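You operate a simulated robot arm through the tools that you are given. There is no shell and no other tool. Be economical: measure what you need, move in short steps, check, and stop when the job is done.

You are at the controls of a simulated robot arm. One attempt, no reset.

JOB
Take up the play in the shim jig with one shim.
Fine: free the clamp, draw the old shim, push home the size that the display shows, clamp again.

It is judged by the outcome, as a careful person would: the job done as asked, and still so three seconds after it is handed in. It fails if anything else is knocked over, pushed out of place, dropped, spilled or broken.

ROBOT AND FRAMES
A 7-joint arm with a two-finger parallel gripper, fixed in place. Base frame: the origin is at the foot of the arm, x ahead of it, y to its left, z up. Lengths are in m, angles in degrees, forces in N, time in s.
With the tool pointing down near the work surface it reaches from about 0.24 to 0.62 m from the base axis. Its first joint turns from -66.0 to 66.0 degrees. Payload 2.6 kg.
Tool frame: the origin (TCP) lies between the finger pads and is the grasp point; the fingertips stand 0.03 m ahead of it; z points along the fingers, y is the line along which they close. The gripper opens to 0.094 m. The fingers are 0.028 m wide and 0.01 m thick; the gripper's body (0.05 by 0.096 m) begins 0.055 m behind the TCP.
Orientation is that of the tool frame in the base frame, as [roll, pitch, yaw] about the fixed x, y, z axes, in that order (R = Rz(yaw) Ry(pitch) Rx(roll)). With the fingers straight down and closing along the base's y, the tool's x points along the base's -x, its y along +y and its z along -z.

CONTROLS
- The arm moves only by the tool jog_arm. Its argument "plan" is a list of rows, each a list of 3 entries, a list of its own where there are three numbers: the shift along the tool's x, y, z in units of 50 mm (1.0 is 50 mm), then the turn, a rotation vector about the tool's x, y, z in units of 8 degrees (1.0 is 8 degrees), then the closure in counts, from 0 (fully open) to 255 (shut). In form: [[[tx, ty, tz], [wx, wy, wz], jaw], ...]. A call has 1 to 12 rows; each row shifts and turns the commanded pose from where the row before left it, along the tool's axes as they then stand. A call with a number of a shift or a turn outside -1 to 1 is refused whole. A row lasts 0.2 s, in which the tool goes at most 0.05 m and 8.6 degrees; a call with a longer step from one row to the next is refused whole, and so is a gripper value outside its range. A pose out of reach is approached as far as the arm can. The call stops where the force on the tool passes 40 N (or 10 N more than at its start, if that is more) or the arm is blocked; 0.2 s more then pass. The fingers move at their own pace (about 0.072 m/s each) and stop on an object; they squeeze with about 42 N. The grip force told is the motor's: it shows also when the fingers shut on nothing. Time passes only in rows, and 0.2 s behind the last, so rows that do not move let the fingers close. The reply holds the time, the measured pose of the TCP, the force on the tool along the base axes, the opening and the grip force, in the units named above and with some noise.
- Cameras (640 x 400 px; columns grow to the right, rows downward): "scene" is fixed at [0.0463, 0.4399, 0.5672]; the picture's right is [-0.67, -0.74, 0.00], its down [-0.42, 0.38, -0.83] and it looks along [0.61, -0.56, -0.56] (base axes); focal length 255 px, centre (320, 200). "wrist" rides on the gripper at [-0.037, 0, -0.058] in the tool frame; the picture's right is [0.00, -1.00, 0.00], its down [0.97, 0.00, -0.24] and it looks along [0.24, 0.00, 0.97] (tool axes); focal length 218 px, centre (320, 200).
- get_image(camera): a new picture of that camera. No time passes.
- pixel_to_xyz(camera, pixels): for up to 12 pixels [column, row] of the newest picture of that camera ("zoom" is the newest enlarged one), the place [x, y, z] in the base frame of the surface seen there, good to about 0.002 m. No time passes.
- enlarge(camera, box): a new picture of the part [left, top, right, bottom] of that camera's present view, enlarged. No time passes.
- finish_job(): hands the job in; it is judged then, once.

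Work in short steps. Measure before you move; look again where a grasp or a placing could have gone wrong, and mend it. You have 80 turns and 46 pictures in all, those below and enlarged ones among them. Open the gripper and draw the arm clear of the work before you hand the job in, unless the task says otherwise; then end with one line.

The tools are called by a JSON object that holds its "fn" and its "kwargs". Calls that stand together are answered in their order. jog_arm: Moves the arm, as the interface text tells. Its arguments: {"type":"object","properties":{"plan":{"type":"array","items":{"type":"array"}}},"required":["plan"]} The other tools are called the same way: get_image (camera) takes a picture; pixel_to_xyz (camera, pixels) gives the place of the surface under pixels of a picture; enlarge (camera, box) takes an enlarged picture of a part of a camera's view; finish_job () hands the job in.

At the start:

```text
time_s: 0.0
tool_pos: [0.4044, -0.0215, 0.3502]
ee_rot: [-180.0, 0.0, -179.9]
wrist_force: [0.7, 0.2, 0.9]
gripper_width: 0.0938
grasp_force: 0.1
```

scene: 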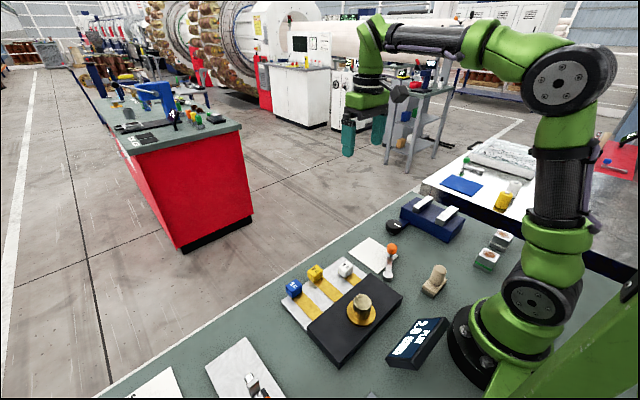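
wrist: 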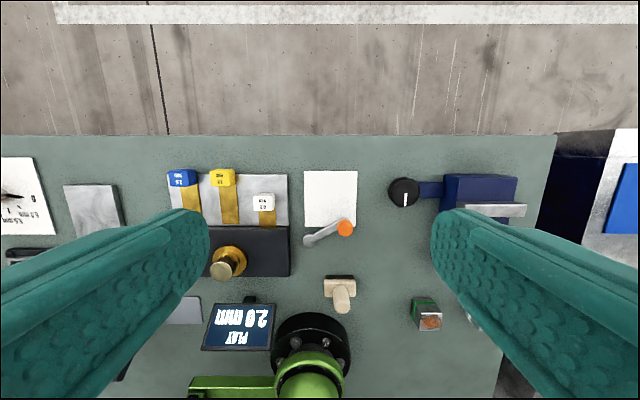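

The scene shows a display, a shim rack with three shims at (290-350,270-290), and a jig at (440,215). I'll enlarge these areas to read them.

{"fn": "enlarge", "kwargs": {"camera": "scene", "box": [270, 230, 470, 370]}}

{"fn": "enlarge", "kwargs": {"camera": "scene", "box": [350, 170, 530, 290]}}

{"fn": "enlarge", "kwargs": {"camera": "wrist", "box": [150, 150, 370, 360]}}

```text
2.86 times, centred on (370, 300) of scene
```

zoom: 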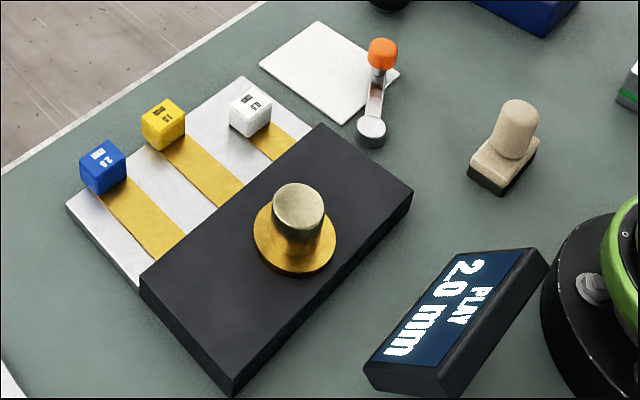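

```text
3.33 times, centred on (440, 230) of scene
```

zoom: 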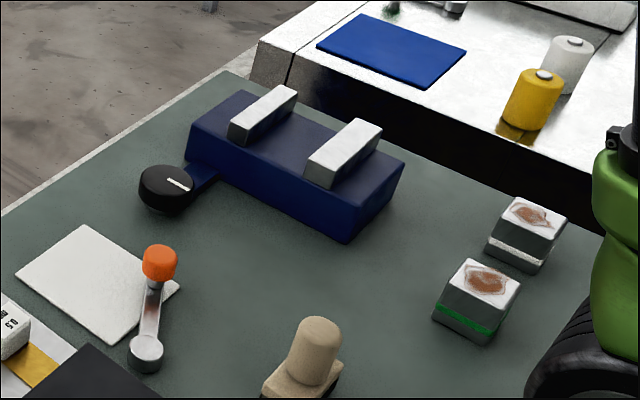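

```text
1.90 times, centred on (260, 255) of wrist
```

zoom: 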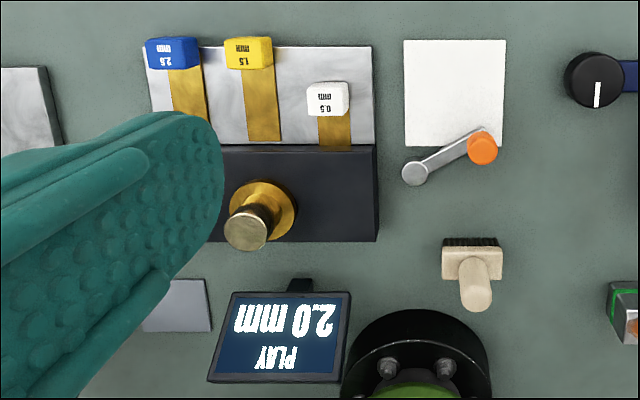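

The display reads "2.0 mm". I need the shim labels and the clamp type clearly, so I zoom in tighter and measure key points.

{"fn": "enlarge", "kwargs": {"camera": "scene", "box": [280, 250, 370, 306]}}

{"fn": "pixel_to_xyz", "kwargs": {"camera": "scene", "pixels": [[293, 286], [314, 271], [345, 265], [361, 300], [365, 318], [320, 330], [388, 289], [392, 248], [388, 274], [350, 360], [400, 292], [372, 276]]}}

{"fn": "enlarge", "kwargs": {"camera": "scene", "box": [80, 320, 300, 400]}}

```text
7.11 times, centred on (325, 278) of scene
```

zoom: 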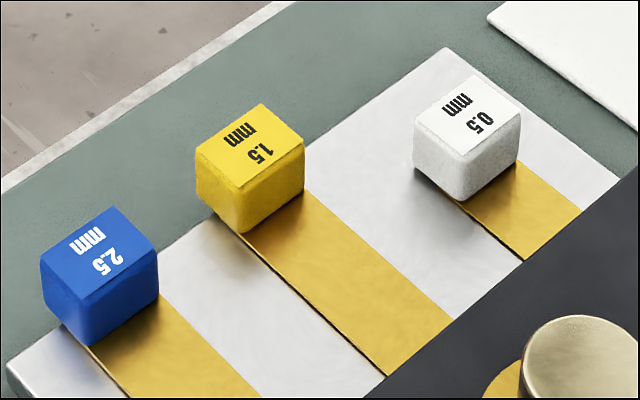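

```text
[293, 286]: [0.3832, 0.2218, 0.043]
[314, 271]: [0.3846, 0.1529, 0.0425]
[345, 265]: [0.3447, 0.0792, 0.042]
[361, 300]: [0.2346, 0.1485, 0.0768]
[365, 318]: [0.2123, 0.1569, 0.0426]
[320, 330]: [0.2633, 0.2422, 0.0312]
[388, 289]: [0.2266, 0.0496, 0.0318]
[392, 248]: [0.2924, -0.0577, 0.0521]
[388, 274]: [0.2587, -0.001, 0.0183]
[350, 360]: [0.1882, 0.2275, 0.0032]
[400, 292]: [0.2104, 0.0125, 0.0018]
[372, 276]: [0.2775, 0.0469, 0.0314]
```

```text
2.91 times, centred on (190, 360) of scene
```

zoom: 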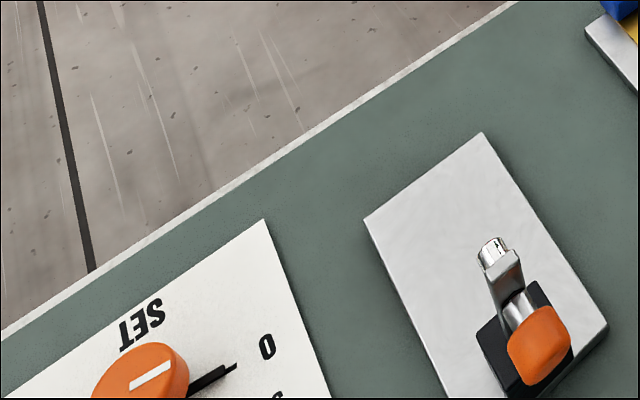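

Shim tags read 2.5 (blue), 1.5 (yellow), 0.5 (white, sitting deeper, presumably the old one); no 2.0 exists, so the reading likely adds to the old shim or changes. I move the wrist camera over the jig for a closer look.

{"fn": "jog_arm", "kwargs": {"plan": [[[0.3, 0.8, 0], [0, 0, 0], 0], [[0.3, 0.8, 0], [0, 0, 0], 0], [[0.3, 0.8, 0], [0, 0, 0], 0], [[0.3, 0.8, 0.0], [0, 0, 0], 0], [[0, 0, 0], [0, 0, 0], 0]]}}

{"fn": "get_image", "kwargs": {"camera": "wrist"}}

{"fn": "get_image", "kwargs": {"camera": "scene"}}

```text
time_s: 1.2
tool_pos: [0.3423, 0.1401, 0.3472]
ee_rot: [179.9, 0.0, 179.9]
wrist_force: [-0.5, 0.0, 1.0]
gripper_width: 0.0939
grasp_force: 0.1
```

```text
38 pictures are left
```

wrist: 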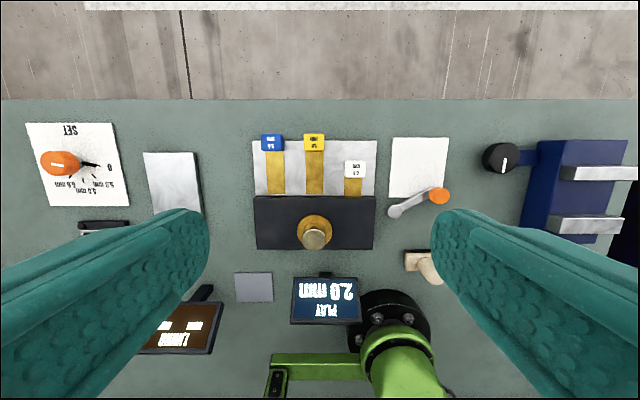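

```text
37 pictures are left
```

scene: 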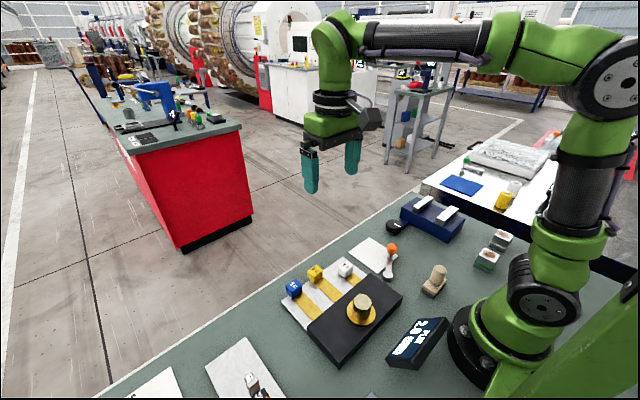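

The jig sits at (315,205), a crank lever at (415,200), a dial at (65,165), and a second display at (180,330). I zoom in on each for legends.

{"fn": "enlarge", "kwargs": {"camera": "wrist", "box": [240, 120, 460, 260]}}

{"fn": "enlarge", "kwargs": {"camera": "wrist", "box": [20, 110, 220, 240]}}

{"fn": "enlarge", "kwargs": {"camera": "wrist", "box": [130, 260, 380, 360]}}

{"fn": "enlarge", "kwargs": {"camera": "scene", "box": [340, 225, 420, 335]}}

```text
2.86 times, centred on (350, 190) of wrist
```

zoom: 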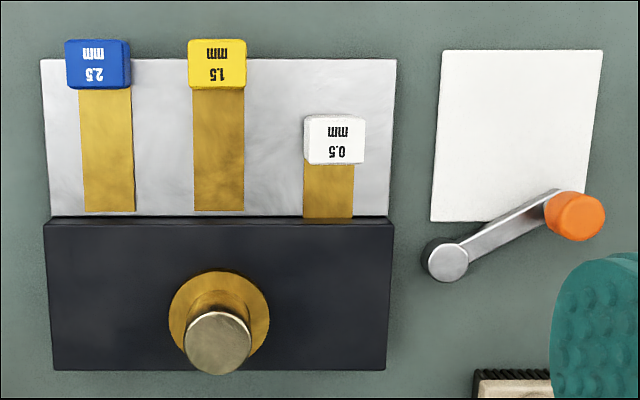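

```text
3.08 times, centred on (120, 175) of wrist
```

zoom: 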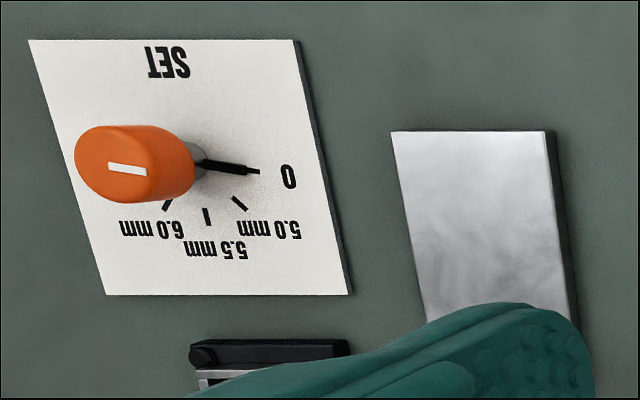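

```text
2.56 times, centred on (255, 310) of wrist
```

zoom: 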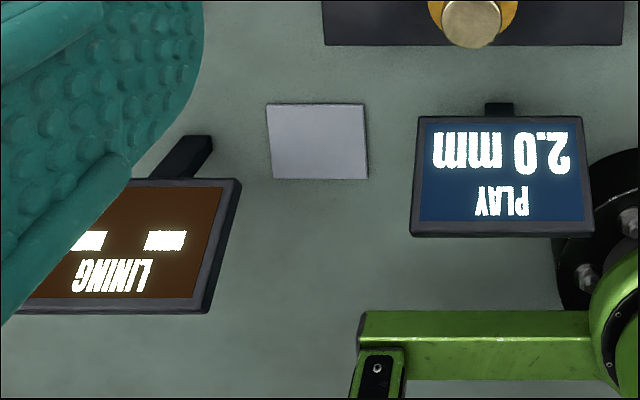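

```text
3.64 times, centred on (380, 280) of scene
```

zoom: 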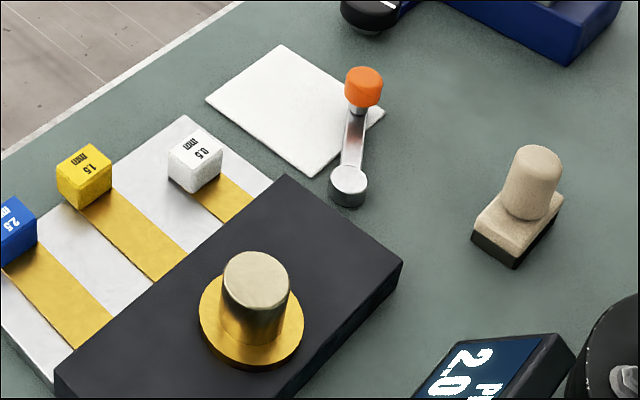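

The white 0.5 shim's tongue goes under the black block, so it's the old one; the crank with the orange knob beside the jig looks like the clamp. The wrist zoom isn't newest, so I measure knob, pivot, tags and the block in the current scene zoom.

{"fn": "pixel_to_xyz", "kwargs": {"camera": "zoom", "pixels": [[350, 178], [363, 74], [365, 95], [354, 140], [348, 200], [255, 268], [255, 300], [222, 325], [285, 180], [400, 262], [200, 145], [195, 180]]}}

{"fn": "pixel_to_xyz", "kwargs": {"camera": "wrist", "pixels": [[273, 141], [314, 141], [355, 167], [440, 196], [397, 210], [417, 203], [313, 238], [266, 185], [285, 185], [257, 205], [373, 205], [325, 185]]}}

```text
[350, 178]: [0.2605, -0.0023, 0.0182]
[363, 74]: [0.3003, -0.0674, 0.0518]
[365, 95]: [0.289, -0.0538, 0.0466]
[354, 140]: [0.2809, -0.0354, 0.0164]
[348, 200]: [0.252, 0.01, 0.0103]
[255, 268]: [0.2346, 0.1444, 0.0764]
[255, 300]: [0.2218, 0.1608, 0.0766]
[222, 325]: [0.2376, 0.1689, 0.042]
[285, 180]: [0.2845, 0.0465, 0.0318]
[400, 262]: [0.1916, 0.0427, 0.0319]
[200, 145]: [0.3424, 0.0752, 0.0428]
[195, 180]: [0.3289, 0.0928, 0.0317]
```

```text
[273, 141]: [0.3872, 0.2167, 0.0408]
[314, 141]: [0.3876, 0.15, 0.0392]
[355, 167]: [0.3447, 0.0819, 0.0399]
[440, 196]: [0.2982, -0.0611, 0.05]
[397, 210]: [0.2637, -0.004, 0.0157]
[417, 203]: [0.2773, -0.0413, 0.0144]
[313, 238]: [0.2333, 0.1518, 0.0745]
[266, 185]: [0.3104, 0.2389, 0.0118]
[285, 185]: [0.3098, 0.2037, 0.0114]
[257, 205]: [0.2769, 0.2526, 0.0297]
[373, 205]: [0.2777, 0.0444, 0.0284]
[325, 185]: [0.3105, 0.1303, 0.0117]
```

The crank pivot is at (0.260,-0.003), its knob at (0.298,-0.063); the brass knob tops out at (0.234,0.150,0.076). To decide which is the clamp I look closer, moving down toward the jig.

{"fn": "jog_arm", "kwargs": {"plan": [[[0.1, -0.4, 0.9], [0, 0, 0], 0], [[0.1, -0.4, 0.9], [0, 0, 0], 0], [[0.1, -0.4, 0.9], [0, 0, 0], 0], [[0, 0, 0], [0, 0, 0], 0]]}}

{"fn": "get_image", "kwargs": {"camera": "wrist"}}

{"fn": "enlarge", "kwargs": {"camera": "scene", "box": [200, 330, 300, 400]}}

```text
time_s: 2.2
tool_pos: [0.3297, 0.0799, 0.2168]
ee_rot: [-180.0, 0.0, 179.9]
wrist_force: [-0.3, -1.2, 0.1]
gripper_width: 0.0942
grasp_force: 0.0
```

```text
32 pictures are left
```

wrist: 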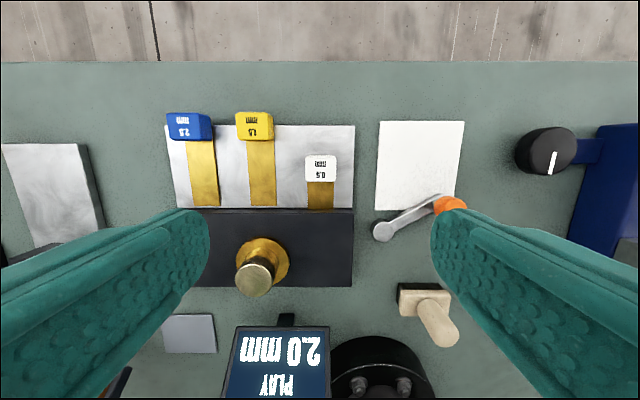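

```text
5.71 times, centred on (250, 365) of scene
```

zoom: 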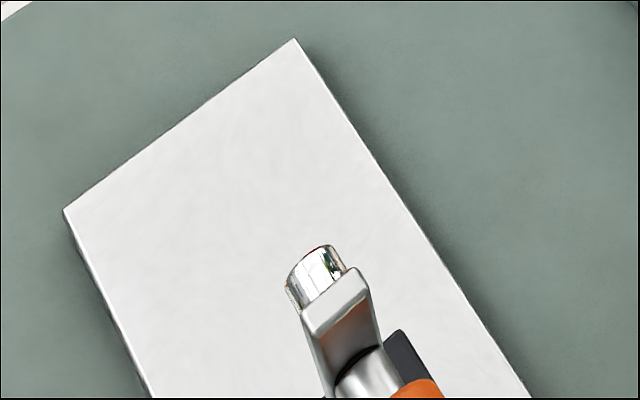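

White tag sits 0.042 m deeper than the other two tags. I zoom in on the brass knob and crank in the wrist view for details such as marks or seams.

{"fn": "enlarge", "kwargs": {"camera": "wrist", "box": [210, 200, 310, 300]}}

{"fn": "enlarge", "kwargs": {"camera": "wrist", "box": [350, 110, 480, 260]}}

```text
4.00 times, centred on (260, 250) of wrist
```

zoom: 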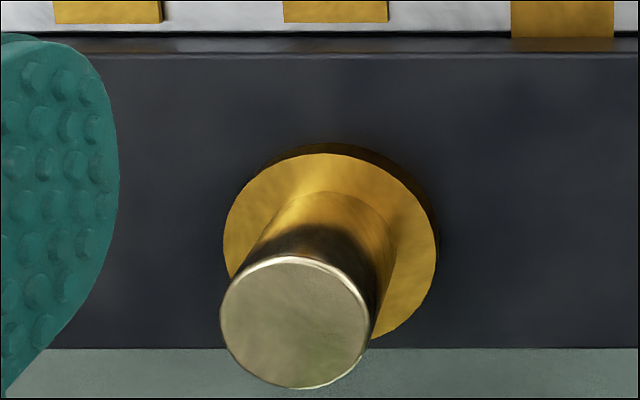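

```text
2.67 times, centred on (415, 185) of wrist
```

zoom: 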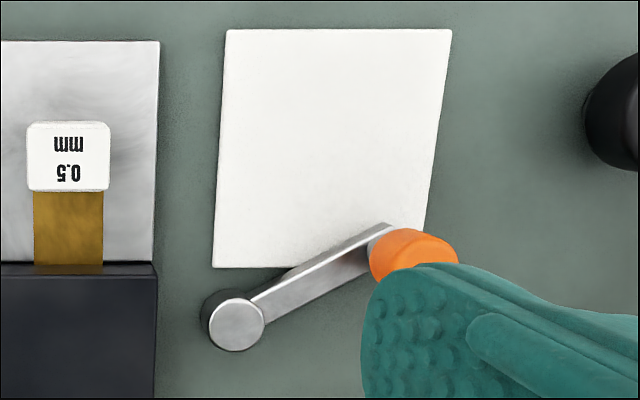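

The crank looks to be the clamp (its arm and knob are free to sweep over the clear pad; the brass post seems to be the seated part with no marks). I move above its knob and turn the tool 58° so the fingers close along the sweep direction.

{"fn": "jog_arm", "kwargs": {"plan": [[[0.155, -0.7125, 0.45], [0, 0, 0], 0], [[0.155, -0.7125, 0.45], [0, 0, 0], 0], [[0.155, -0.7125, 0.45], [0, 0, 0], 0], [[0.155, -0.7125, 0.45], [0, 0, 0], 0], [[0, 0, 0], [0, 0, 0.906], 0], [[0, 0, 0], [0, 0, 0.906], 0], [[0, 0, 0], [0, 0, 0.906], 0], [[0, 0, 0], [0, 0, 0.906], 0], [[0, 0, 0], [0, 0, 0.906], 0], [[0, 0, 0], [0, 0, 0.906], 0], [[0, 0, 0], [0, 0, 0.906], 0], [[0, 0, 0], [0, 0, 0.906], 0]]}}

{"fn": "get_image", "kwargs": {"camera": "wrist"}}

```text
time_s: 4.8
tool_pos: [0.2973, -0.062, 0.1246]
ee_rot: [-179.9, 0.0, 121.7]
wrist_force: [0.0, 0.1, 0.5]
gripper_width: 0.0942
grasp_force: 0.0
```

```text
28 pictures are left
```

wrist: 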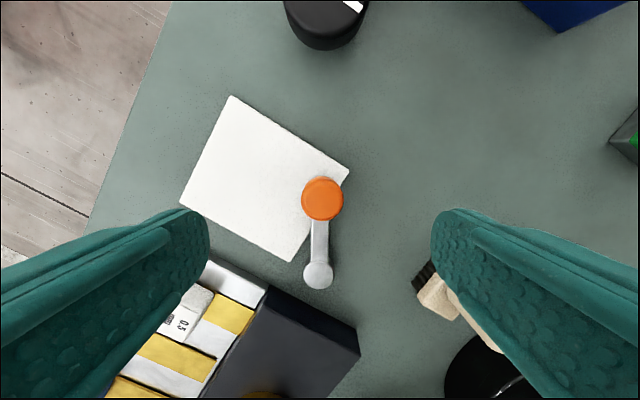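

The knob is centred at (322,198) between the fingers; the brush handle is near the right finger, so I'll narrow the jaws before descending. I measure the knob and the brush.

{"fn": "pixel_to_xyz", "kwargs": {"camera": "wrist", "pixels": [[322, 198], [308, 198], [337, 198], [322, 185], [322, 212], [318, 272], [320, 245], [430, 290], [450, 300], [419, 272]]}}

{"fn": "jog_arm", "kwargs": {"plan": [[[0, 0, 0], [0, 0, 0], 125], [[0, 0, 0], [0, 0, 0], 125], [[0, 0, 0], [0, 0, 0], 125]]}}

```text
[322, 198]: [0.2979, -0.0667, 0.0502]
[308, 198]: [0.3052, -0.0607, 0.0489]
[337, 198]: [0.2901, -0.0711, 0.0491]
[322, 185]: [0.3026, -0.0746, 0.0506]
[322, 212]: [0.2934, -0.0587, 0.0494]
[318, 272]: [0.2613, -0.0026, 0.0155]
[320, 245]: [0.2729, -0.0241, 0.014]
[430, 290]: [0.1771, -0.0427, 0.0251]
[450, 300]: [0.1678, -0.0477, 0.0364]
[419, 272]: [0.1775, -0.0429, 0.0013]
```

```text
time_s: 5.6
tool_pos: [0.2973, -0.0621, 0.1252]
ee_rot: [180.0, -0.1, 121.8]
wrist_force: [-0.2, -0.2, 0.2]
gripper_width: 0.0481
grasp_force: 0.0
```

Knob centre is (0.298,-0.067), top z 0.050. I shift 4 mm outward, descend to TCP z≈0.056 (tips 0.026, above the arm at 0.016), and close.

{"fn": "jog_arm", "kwargs": {"plan": [[[-0.08, 0, 0.46], [0, 0, 0], 125], [[0, 0, 0.46], [0, 0, 0], 125], [[0, 0, 0.46], [0, 0, 0], 125], [[0, 0, 0], [0, 0, 0], 255], [[0, 0, 0], [0, 0, 0], 255], [[0, 0, 0], [0, 0, 0], 255]]}}

```text
time_s: 7.0
tool_pos: [0.2993, -0.0656, 0.0559]
ee_rot: [180.0, -0.1, 121.8]
wrist_force: [0.9, -1.0, -5.8]
gripper_width: 0.0271
grasp_force: 44.4
```

Knob is gripped (27 mm). I try a 16° counter-clockwise turn about the pivot and check force.

{"fn": "jog_arm", "kwargs": {"plan": [[[0.007, 0.102, 0], [0, 0, -0.5], 255], [[0.007, 0.102, 0], [0, 0, -0.5], 255], [[0.007, 0.102, 0], [0, 0, -0.5], 255], [[0.007, 0.102, 0], [0, 0, -0.5], 255]]}}

{"fn": "get_image", "kwargs": {"camera": "scene"}}

```text
time_s: 8.0
tool_pos: [0.3127, -0.053, 0.057]
ee_rot: [-180.0, 0.0, 138.2]
wrist_force: [12.7, -12.5, -29.5]
gripper_width: 0.0273
grasp_force: 45.1
```

```text
27 pictures are left
```

scene: 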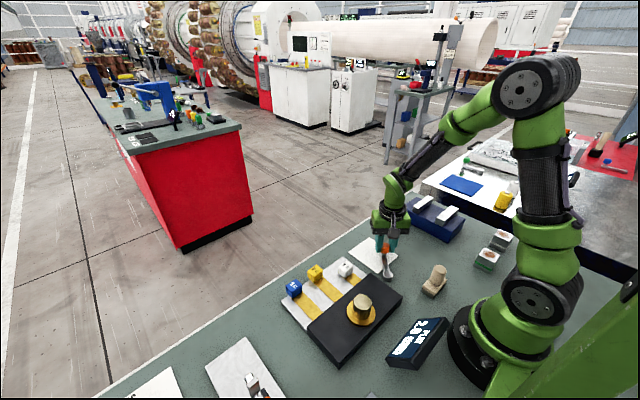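

The tool moved 16° but with -29 N vertical and a radial load. I zoom in to see whether the crank truly turned.

{"fn": "enlarge", "kwargs": {"camera": "scene", "box": [345, 215, 435, 295]}}

{"fn": "jog_arm", "kwargs": {"plan": [[[0, 0, 0], [0, 0, 0], 255]]}}

```text
5.00 times, centred on (390, 255) of scene
```

zoom: 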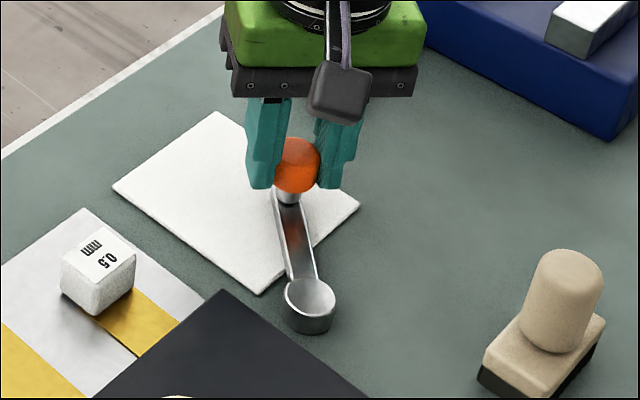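

```text
time_s: 8.4
tool_pos: [0.3127, -0.0523, 0.0561]
ee_rot: [180.0, 0.1, 138.0]
wrist_force: [12.6, -14.8, -27.5]
gripper_width: 0.0274
grasp_force: 44.8
```

The crank did turn; the load is grip misfit. I loosen the jaws to a cage around the knob and carry on counter-clockwise in steps.

{"fn": "jog_arm", "kwargs": {"plan": [[[0, 0, 0], [0, 0, 0], 168], [[0, 0, 0], [0, 0, 0], 168], [[0.007, 0.102, 0], [0, 0, -0.5], 168], [[0.007, 0.102, 0], [0, 0, -0.5], 168], [[0.007, 0.102, 0], [0, 0, -0.5], 168], [[0.007, 0.102, 0], [0, 0, -0.5], 168]]}}

{"fn": "enlarge", "kwargs": {"camera": "scene", "box": [320, 215, 460, 355]}}

```text
time_s: 9.8
tool_pos: [0.3248, -0.0356, 0.0561]
ee_rot: [-180.0, 0.0, 154.0]
wrist_force: [-0.1, -1.6, 0.8]
gripper_width: 0.0329
grasp_force: 0.7
```

```text
2.86 times, centred on (390, 285) of scene
```

zoom: 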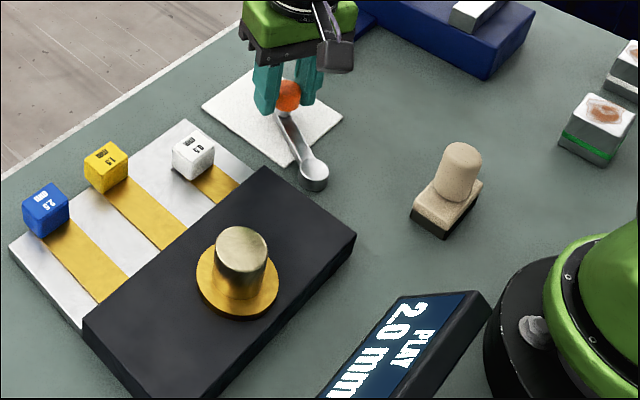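

The crank turns freely with tiny force. I continue another 40° looking for an end stop.

{"fn": "jog_arm", "kwargs": {"plan": [[[0.007, 0.102, 0], [0, 0, -0.5], 168], [[0.007, 0.102, 0], [0, 0, -0.5], 168], [[0.007, 0.102, 0], [0, 0, -0.5], 168], [[0.007, 0.102, 0], [0, 0, -0.5], 168], [[0.007, 0.102, 0], [0, 0, -0.5], 168], [[0.007, 0.102, 0], [0, 0, -0.5], 168], [[0.007, 0.102, 0], [0, 0, -0.5], 168], [[0.007, 0.102, 0], [0, 0, -0.5], 168], [[0.007, 0.102, 0], [0, 0, -0.5], 168], [[0.007, 0.102, 0], [0, 0, -0.5], 168]]}}

{"fn": "enlarge", "kwargs": {"camera": "scene", "box": [320, 215, 460, 355]}}

```text
time_s: 12.0
tool_pos: [0.3298, 0.0106, 0.0566]
ee_rot: [-179.7, -0.2, -166.4]
wrist_force: [-3.6, -33.8, -4.7]
gripper_width: 0.0508
grasp_force: 16.3
```

```text
2.86 times, centred on (390, 285) of scene
```

zoom: 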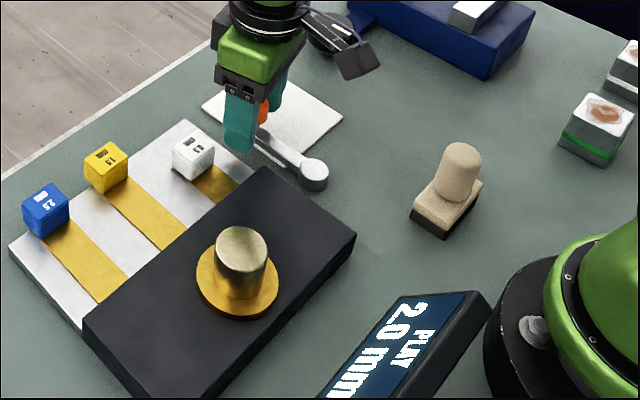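

The crank reached a stop (34 N in -y). I back off slightly, open and lift to see the crank's resting angle.

{"fn": "jog_arm", "kwargs": {"plan": [[[0, -0.2, 0], [0, 0, 0], 140], [[0, 0, 0], [0, 0, 0], 110], [[0, 0, 0], [0, 0, 0], 110], [[0, 0, -0.8], [0, 0, 0], 110], [[0, 0, -0.8], [0, 0, 0], 110], [[0, 0, -0.8], [0, 0, 0], 60]]}}

{"fn": "get_image", "kwargs": {"camera": "wrist"}}

```text
time_s: 13.4
tool_pos: [0.3289, 0.0059, 0.1755]
ee_rot: [-180.0, 0.1, -166.0]
wrist_force: [-0.6, 0.4, 0.1]
gripper_width: 0.0718
grasp_force: 0.0
```

```text
23 pictures are left
```

wrist: 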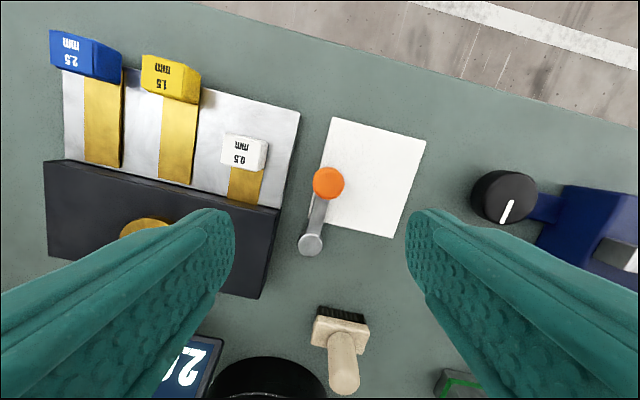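

The crank now points along +x, at the opposite end of its travel, presumably free. I measure the tags and crank for gripping.

{"fn": "pixel_to_xyz", "kwargs": {"camera": "wrist", "pixels": [[328, 183], [311, 243], [225, 136], [267, 142], [222, 162], [262, 168], [244, 153], [170, 78], [86, 52], [245, 188], [144, 60], [197, 72]]}}

```text
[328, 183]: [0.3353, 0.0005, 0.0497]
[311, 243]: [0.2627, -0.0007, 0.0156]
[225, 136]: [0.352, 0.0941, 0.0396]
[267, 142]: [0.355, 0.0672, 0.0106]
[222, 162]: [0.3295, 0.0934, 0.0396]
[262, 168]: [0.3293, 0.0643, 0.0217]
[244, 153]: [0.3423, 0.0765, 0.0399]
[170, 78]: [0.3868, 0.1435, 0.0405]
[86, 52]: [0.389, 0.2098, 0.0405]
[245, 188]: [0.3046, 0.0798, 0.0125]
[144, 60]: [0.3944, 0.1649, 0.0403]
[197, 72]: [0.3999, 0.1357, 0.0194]
```

Tag centre (0.342,0.080), about 23×27 mm, top z 0.040. I rotate back to yaw 180 and hover above it.

{"fn": "jog_arm", "kwargs": {"plan": [[[0, 0, 0], [0, 0, 0.875], 110], [[0, 0, 0], [0, 0, 0.875], 110], [[-0.13, 0.74, 0], [0, 0, 0], 110], [[-0.13, 0.74, 0], [0, 0, 0], 110], [[0, 0, 0.75], [0, 0, 0], 110], [[0, 0, 0.75], [0, 0, 0], 110], [[0, 0, 0], [0, 0, 0], 110]]}}

{"fn": "get_image", "kwargs": {"camera": "wrist"}}

```text
time_s: 15.0
tool_pos: [0.345, 0.0781, 0.0995]
ee_rot: [180.0, 0.0, 180.0]
wrist_force: [-0.3, 0.8, -0.2]
gripper_width: 0.0534
grasp_force: 0.1
```

```text
22 pictures are left
```

wrist: 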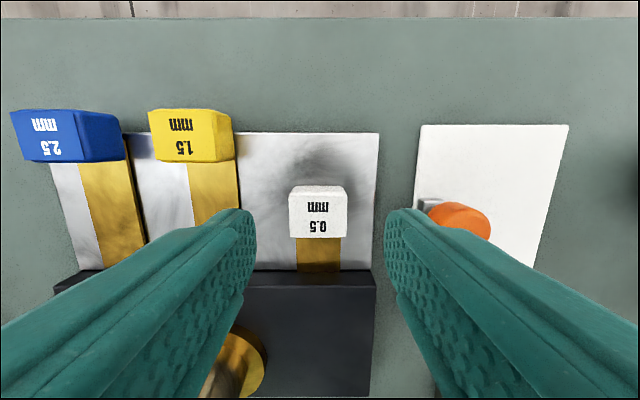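

Aligned over the white tag at (318,210). I descend to TCP z≈0.048 and close.

{"fn": "jog_arm", "kwargs": {"plan": [[[0.06, 0.03, 0.51], [0, 0, 0], 110], [[0, 0, 0.52], [0, 0, 0], 110], [[0, 0, 0], [0, 0, 0], 255], [[0, 0, 0], [0, 0, 0], 255], [[0, 0, 0], [0, 0, 0], 255]]}}

```text
time_s: 16.2
tool_pos: [0.3416, 0.0804, 0.0508]
ee_rot: [-180.0, 0.0, 180.0]
wrist_force: [0.2, 2.3, -2.7]
gripper_width: 0.0331
grasp_force: 44.6
```

Tag gripped. I pull 12 mm toward +x and check the force.

{"fn": "jog_arm", "kwargs": {"plan": [[[-0.08, 0, 0], [0, 0, 0], 255], [[-0.08, 0, 0], [0, 0, 0], 255], [[-0.08, 0, 0], [0, 0, 0], 255], [[0, 0, 0], [0, 0, 0], 255]]}}

{"fn": "enlarge", "kwargs": {"camera": "scene", "box": [280, 230, 460, 370]}}

```text
time_s: 17.2
tool_pos: [0.3531, 0.0797, 0.0502]
ee_rot: [-179.9, 0.0, 179.9]
wrist_force: [0.2, -8.5, 10.6]
gripper_width: 0.0334
grasp_force: 44.8
```

```text
2.86 times, centred on (370, 300) of scene
```

zoom: 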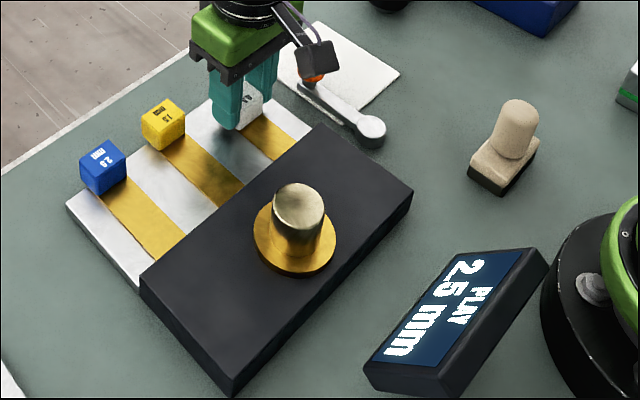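

The shim moves freely and the display now reads 2.5 mm, so blue is the one. I draw white the rest of the way to the parked row (x≈0.387).

{"fn": "jog_arm", "kwargs": {"plan": [[[-0.16, 0, 0], [0, 0, 0], 255], [[-0.16, 0, 0], [0, 0, 0], 255], [[-0.16, 0, 0], [0, 0, 0], 255], [[-0.16, 0, 0], [0, 0, 0], 255], [[0, 0, 0], [0, 0, 0], 255]]}}

{"fn": "enlarge", "kwargs": {"camera": "scene", "box": [280, 230, 460, 370]}}

```text
time_s: 18.4
tool_pos: [0.3855, 0.0797, 0.0499]
ee_rot: [-180.0, 0.2, 179.9]
wrist_force: [-1.9, -17.9, 18.3]
gripper_width: 0.033
grasp_force: 44.8
```

```text
2.86 times, centred on (370, 300) of scene
```

zoom: 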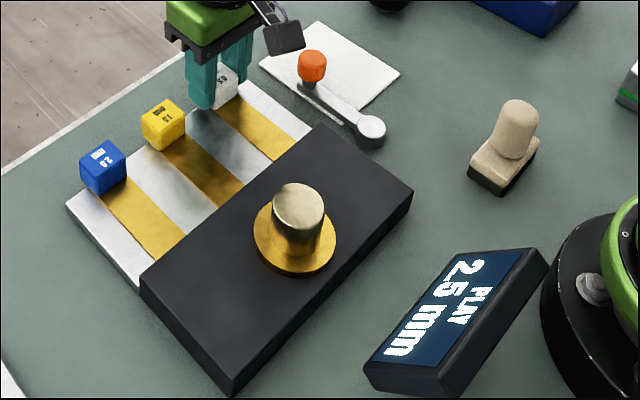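

White appears parked. I release, lift straight up, and look from above.

{"fn": "jog_arm", "kwargs": {"plan": [[[0, 0, 0], [0, 0, 0], 110], [[0, 0, 0], [0, 0, 0], 110], [[0, 0, 0], [0, 0, 0], 110], [[0, 0, -0.6], [0, 0, 0], 110], [[0, 0, -0.6], [0, 0, 0], 110], [[0, 0.6, -0.4], [0, 0, 0], 110], [[0, 0.9, 0], [0, 0, 0], 110], [[0, 0.9, 0], [0, 0, 0], 110], [[0, 0, 0], [0, 0, 0], 110]]}}

{"fn": "get_image", "kwargs": {"camera": "wrist"}}

```text
time_s: 20.4
tool_pos: [0.3828, 0.2005, 0.1319]
ee_rot: [-180.0, 0.0, 179.9]
wrist_force: [0.3, -0.4, -1.1]
gripper_width: 0.0534
grasp_force: 0.1
```

```text
19 pictures are left
```

wrist: 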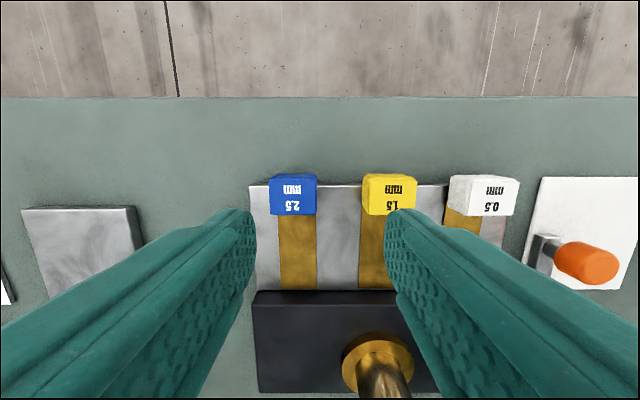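

White is in line with the others now. I measure the blue, yellow and white tags.

{"fn": "pixel_to_xyz", "kwargs": {"camera": "wrist", "pixels": [[293, 190], [273, 178], [313, 178], [275, 205], [315, 205], [388, 190], [487, 192], [293, 205], [388, 206], [492, 209], [490, 180], [298, 286]]}}

```text
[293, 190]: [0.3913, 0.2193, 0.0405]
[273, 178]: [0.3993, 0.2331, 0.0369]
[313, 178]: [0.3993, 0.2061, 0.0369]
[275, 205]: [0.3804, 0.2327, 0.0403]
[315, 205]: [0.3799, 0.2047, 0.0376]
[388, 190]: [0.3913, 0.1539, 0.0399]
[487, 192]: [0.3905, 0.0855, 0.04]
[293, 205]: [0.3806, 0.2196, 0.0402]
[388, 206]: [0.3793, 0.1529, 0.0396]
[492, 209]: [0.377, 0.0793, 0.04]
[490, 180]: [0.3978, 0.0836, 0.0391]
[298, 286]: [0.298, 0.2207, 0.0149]
```

Blue tag centre (0.387,0.219). I descend over it and close.

{"fn": "jog_arm", "kwargs": {"plan": [[[-0.08, 0.37, 0], [0, 0, 0], 110], [[0, 0, 0.54], [0, 0, 0], 110], [[0, 0, 0.54], [0, 0, 0], 110], [[0, 0, 0.54], [0, 0, 0], 110], [[0, 0, 0], [0, 0, 0], 255], [[0, 0, 0], [0, 0, 0], 255], [[0, 0, 0], [0, 0, 0], 255]]}}

{"fn": "enlarge", "kwargs": {"camera": "scene", "box": [250, 230, 430, 370]}}

```text
time_s: 22.0
tool_pos: [0.388, 0.2195, 0.0482]
ee_rot: [-180.0, -0.2, -180.0]
wrist_force: [0.5, 3.4, -4.4]
gripper_width: 0.0329
grasp_force: 44.8
```

```text
2.86 times, centred on (340, 300) of scene
```

zoom: 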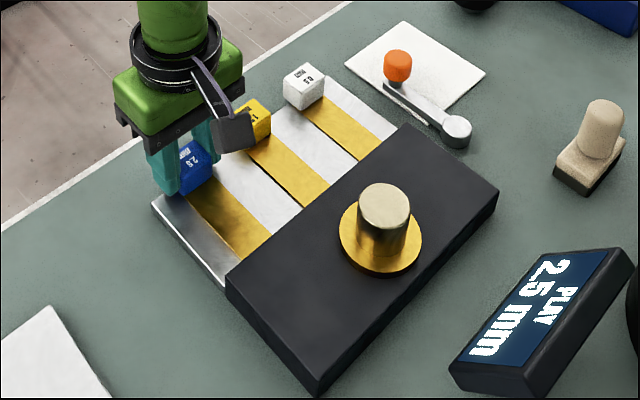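

Blue is gripped. I push it in (toward -x) about 40 mm in small rows, stopping on force.

{"fn": "jog_arm", "kwargs": {"plan": [[[0.1, 0, 0], [0, 0, 0], 255], [[0.1, 0, 0], [0, 0, 0], 255], [[0.1, 0, 0], [0, 0, 0], 255], [[0.1, 0, 0], [0, 0, 0], 255], [[0.1, 0, 0], [0, 0, 0], 255], [[0.1, 0, 0], [0, 0, 0], 255], [[0.1, 0, 0], [0, 0, 0], 255], [[0.1, 0, 0], [0, 0, 0], 255], [[0, 0, 0], [0, 0, 0], 255]]}}

```text
time_s: 24.0
tool_pos: [0.3463, 0.2193, 0.0478]
ee_rot: [180.0, -0.2, 179.8]
wrist_force: [-0.6, 1.7, -12.3]
gripper_width: 0.0332
grasp_force: 44.9
```

At x=0.346 with no resistance; I keep pushing in 2 mm rows until it seats.

{"fn": "jog_arm", "kwargs": {"plan": [[[0.04, 0, 0], [0, 0, 0], 255], [[0.04, 0, 0], [0, 0, 0], 255], [[0.04, 0, 0], [0, 0, 0], 255], [[0, 0, 0], [0, 0, 0], 255]]}}

{"fn": "enlarge", "kwargs": {"camera": "scene", "box": [250, 230, 430, 370]}}

```text
time_s: 25.0
tool_pos: [0.3421, 0.2199, 0.0483]
ee_rot: [-180.0, 0.0, 179.9]
wrist_force: [-0.9, 2.1, -16.9]
gripper_width: 0.0331
grasp_force: 45.0
```

```text
2.86 times, centred on (340, 300) of scene
```

zoom: 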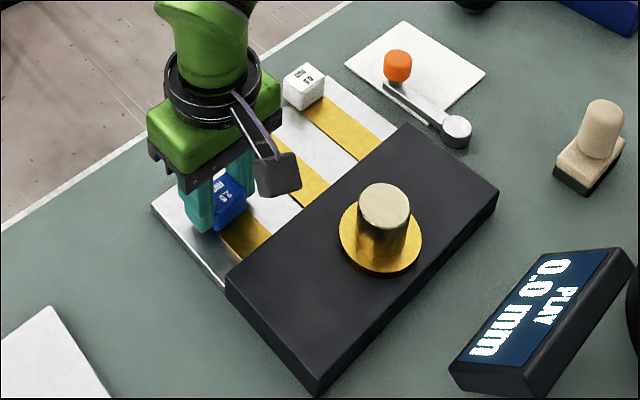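

Display reads 0.0 mm. No stop felt yet, so I push a few more millimetres gently to be sure it is home.

{"fn": "jog_arm", "kwargs": {"plan": [[[0.02, 0, 0], [0, 0, 0], 255], [[0.02, 0, 0], [0, 0, 0], 255], [[0.02, 0, 0], [0, 0, 0], 255], [[0, 0, 0], [0, 0, 0], 255]]}}

```text
time_s: 26.0
tool_pos: [0.3412, 0.2193, 0.0503]
ee_rot: [179.8, 0.3, -180.0]
wrist_force: [22.3, 8.0, -26.7]
gripper_width: 0.0334
grasp_force: 45.0
```

Resistance of 22 N at x=0.341: it's home. I back the command off 1 mm, release, lift, and look.

{"fn": "jog_arm", "kwargs": {"plan": [[[-0.02, 0, 0], [0, 0, 0], 110], [[0, 0, 0], [0, 0, 0], 110], [[0, 0, 0], [0, 0, 0], 110], [[0, 0, -0.8], [0, 0, 0], 110], [[0, 0, -0.8], [0, 0, 0], 110], [[0, -0.8, 0], [0, 0, 0], 110], [[0, -0.8, 0], [0, 0, 0], 110], [[0, -0.8, 0], [0, 0, 0], 110], [[0, -0.8, 0], [0, 0, 0], 110], [[0, -0.8, 0], [0, 0, 0], 110], [[0, -0.3, 0], [0, 0, 0], 110], [[0, 0, 0], [0, 0, 0], 110]]}}

{"fn": "get_image", "kwargs": {"camera": "wrist"}}

{"fn": "enlarge", "kwargs": {"camera": "scene", "box": [270, 220, 470, 370]}}

```text
time_s: 28.6
tool_pos: [0.3404, 0.0048, 0.1288]
ee_rot: [-180.0, 0.0, 179.9]
wrist_force: [0.4, -0.4, -0.2]
gripper_width: 0.0536
grasp_force: 0.0
```

```text
16 pictures are left
```

wrist: 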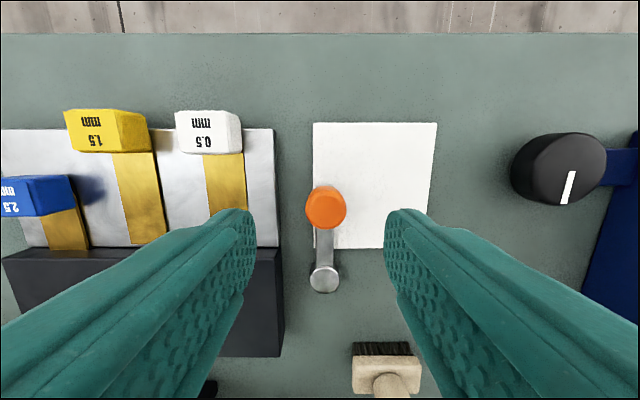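

```text
2.67 times, centred on (370, 295) of scene
```

zoom: 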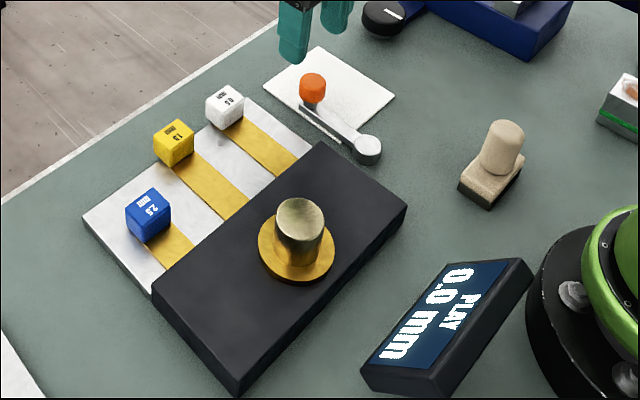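

Blue is seated, PLAY 0.0 mm. Now reclamp: crank knob at (325,207); I measure it and descend with a cage around it.

{"fn": "pixel_to_xyz", "kwargs": {"camera": "wrist", "pixels": [[326, 208], [310, 208], [342, 208], [326, 192], [324, 277]]}}

{"fn": "jog_arm", "kwargs": {"plan": [[[0.06, -0.06, 0.49], [0, 0, 0], 110], [[0, 0, 0.49], [0, 0, 0], 110], [[0, 0, 0.48], [0, 0, 0], 110], [[0, 0, 0], [0, 0, 0], 168], [[0, 0, 0], [0, 0, 0], 168]]}}

```text
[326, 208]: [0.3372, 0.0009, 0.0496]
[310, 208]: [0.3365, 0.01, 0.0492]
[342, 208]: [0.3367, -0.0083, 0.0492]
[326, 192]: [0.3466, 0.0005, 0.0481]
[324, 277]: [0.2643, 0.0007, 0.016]
```

```text
time_s: 29.8
tool_pos: [0.3381, 0.0018, 0.0565]
ee_rot: [180.0, 0.1, 179.9]
wrist_force: [-0.1, -0.7, 0.5]
gripper_width: 0.032
grasp_force: 0.1
```

The knob is caged at 32 mm. I sweep the crank clockwise about the pivot by ~61°.

{"fn": "jog_arm", "kwargs": {"plan": [[[0.0058, -0.131, 0], [0, 0, 0.6375], 168], [[0.0058, -0.131, 0], [0, 0, 0.6375], 168], [[0.0058, -0.131, 0], [0, 0, 0.6375], 168], [[0.0058, -0.131, 0], [0, 0, 0.6375], 168], [[0.0058, -0.131, 0], [0, 0, 0.6375], 168], [[0.0058, -0.131, 0], [0, 0, 0.6375], 168], [[0.0058, -0.131, 0], [0, 0, 0.6375], 168], [[0.0058, -0.131, 0], [0, 0, 0.6375], 168], [[0.0058, -0.131, 0], [0, 0, 0.6375], 168], [[0.0058, -0.131, 0], [0, 0, 0.6375], 168], [[0.0058, -0.131, 0], [0, 0, 0.6375], 168], [[0, 0, 0], [0, 0, 0], 168]]}}

```text
time_s: 32.4
tool_pos: [0.3042, -0.0604, 0.056]
ee_rot: [180.0, -0.1, 123.7]
wrist_force: [0.3, 0.2, -0.5]
gripper_width: 0.0324
grasp_force: 0.1
```

No resistance yet at about -56°. I continue in 2.5° rows until the stop is felt.

{"fn": "jog_arm", "kwargs": {"plan": [[[0.002, -0.065, 0], [0, 0, 0.32], 168], [[0.002, -0.065, 0], [0, 0, 0.32], 168], [[0.002, -0.065, 0], [0, 0, 0.32], 168], [[0, 0, 0], [0, 0, 0], 168]]}}

```text
time_s: 33.4
tool_pos: [0.296, -0.0639, 0.0559]
ee_rot: [179.9, 0.0, 116.0]
wrist_force: [0.7, 0.9, 0.5]
gripper_width: 0.0328
grasp_force: 0.1
```

Still free; a few more small rows.

{"fn": "jog_arm", "kwargs": {"plan": [[[0.002, -0.05, 0], [0, 0, 0.2], 168], [[0.002, -0.05, 0], [0, 0, 0.2], 168], [[0, 0, 0], [0, 0, 0], 168]]}}

{"fn": "enlarge", "kwargs": {"camera": "scene", "box": [320, 215, 460, 355]}}

```text
time_s: 34.2
tool_pos: [0.2923, -0.065, 0.0552]
ee_rot: [179.9, 0.0, 112.9]
wrist_force: [7.7, 6.6, 0.1]
gripper_width: 0.0378
grasp_force: 4.9
```

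```text
2.86 times, centred on (390, 285) of scene
```

zoom: 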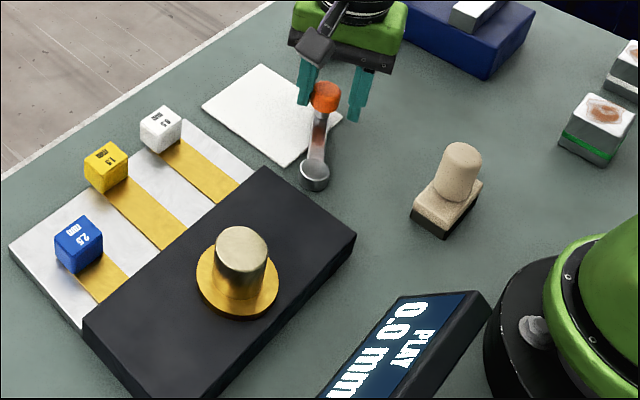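

The stop is felt (10 N, finger pushed open), and the crank is back at its original angle. I release, lift clear and check.

{"fn": "jog_arm", "kwargs": {"plan": [[[0, 0.05, 0], [0, 0, 0], 130], [[0, 0, 0], [0, 0, 0], 120], [[0, 0, -0.8], [0, 0, 0], 120], [[0, 0, -0.9], [0, 0, 0], 120], [[0, 0, -0.9], [0, 0, 0], 60], [[0, 0, -0.9], [0, 0, 0], 0], [[0, 0, 0], [0, 0, 0], 0], [[0, 0, 0], [0, 0, 0], 0]]}}

{"fn": "get_image", "kwargs": {"camera": "wrist"}}

{"fn": "enlarge", "kwargs": {"camera": "scene", "box": [270, 220, 470, 370]}}

```text
time_s: 36.0
tool_pos: [0.2929, -0.0672, 0.2308]
ee_rot: [-179.9, -0.1, 113.1]
wrist_force: [0.7, -0.1, -0.3]
gripper_width: 0.0941
grasp_force: 0.1
```

```text
13 pictures are left
```

wrist: 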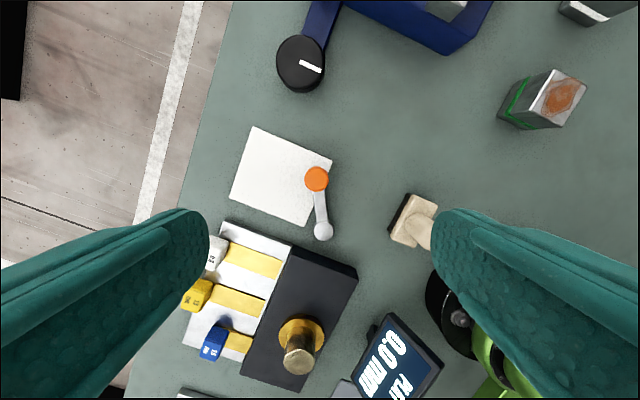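

```text
2.67 times, centred on (370, 295) of scene
```

zoom: 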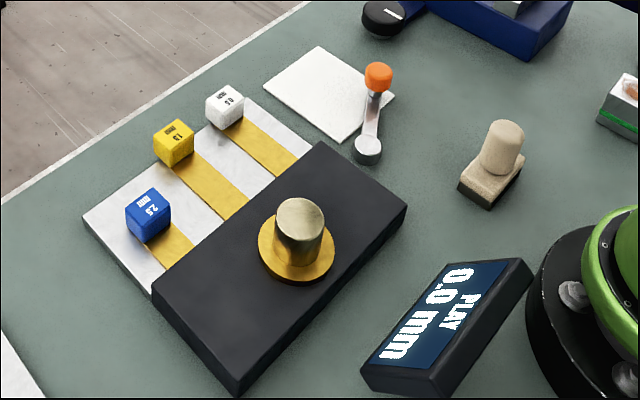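

I measure the crank knob's rest position and compare it with its starting spot (0.298,-0.067).

{"fn": "pixel_to_xyz", "kwargs": {"camera": "wrist", "pixels": [[316, 177], [308, 177], [324, 177], [323, 230]]}}

{"fn": "pixel_to_xyz", "kwargs": {"camera": "zoom", "pixels": [[378, 70], [368, 145], [148, 205], [224, 98]]}}

```text
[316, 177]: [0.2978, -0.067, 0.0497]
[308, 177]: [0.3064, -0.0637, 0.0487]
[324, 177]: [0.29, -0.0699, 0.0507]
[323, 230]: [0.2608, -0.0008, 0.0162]
```

```text
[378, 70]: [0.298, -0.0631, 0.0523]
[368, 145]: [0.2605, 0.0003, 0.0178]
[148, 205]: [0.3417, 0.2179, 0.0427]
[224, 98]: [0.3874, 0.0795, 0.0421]
```

The crank is exactly back at its clamped position (0.298,-0.067), blue is home at x=0.342, white is drawn, and PLAY reads 0.0 mm. The arm is clear with the gripper open, so I hand in.

{"fn": "finish_job", "kwargs": {}}

```text
The job is handed in.
```

The job is done and handed in: I freed the clamp, drew the old 0.5 mm shim, pushed the 2.5 mm shim home and clamped again, and the display reads PLAY 0.0 mm.
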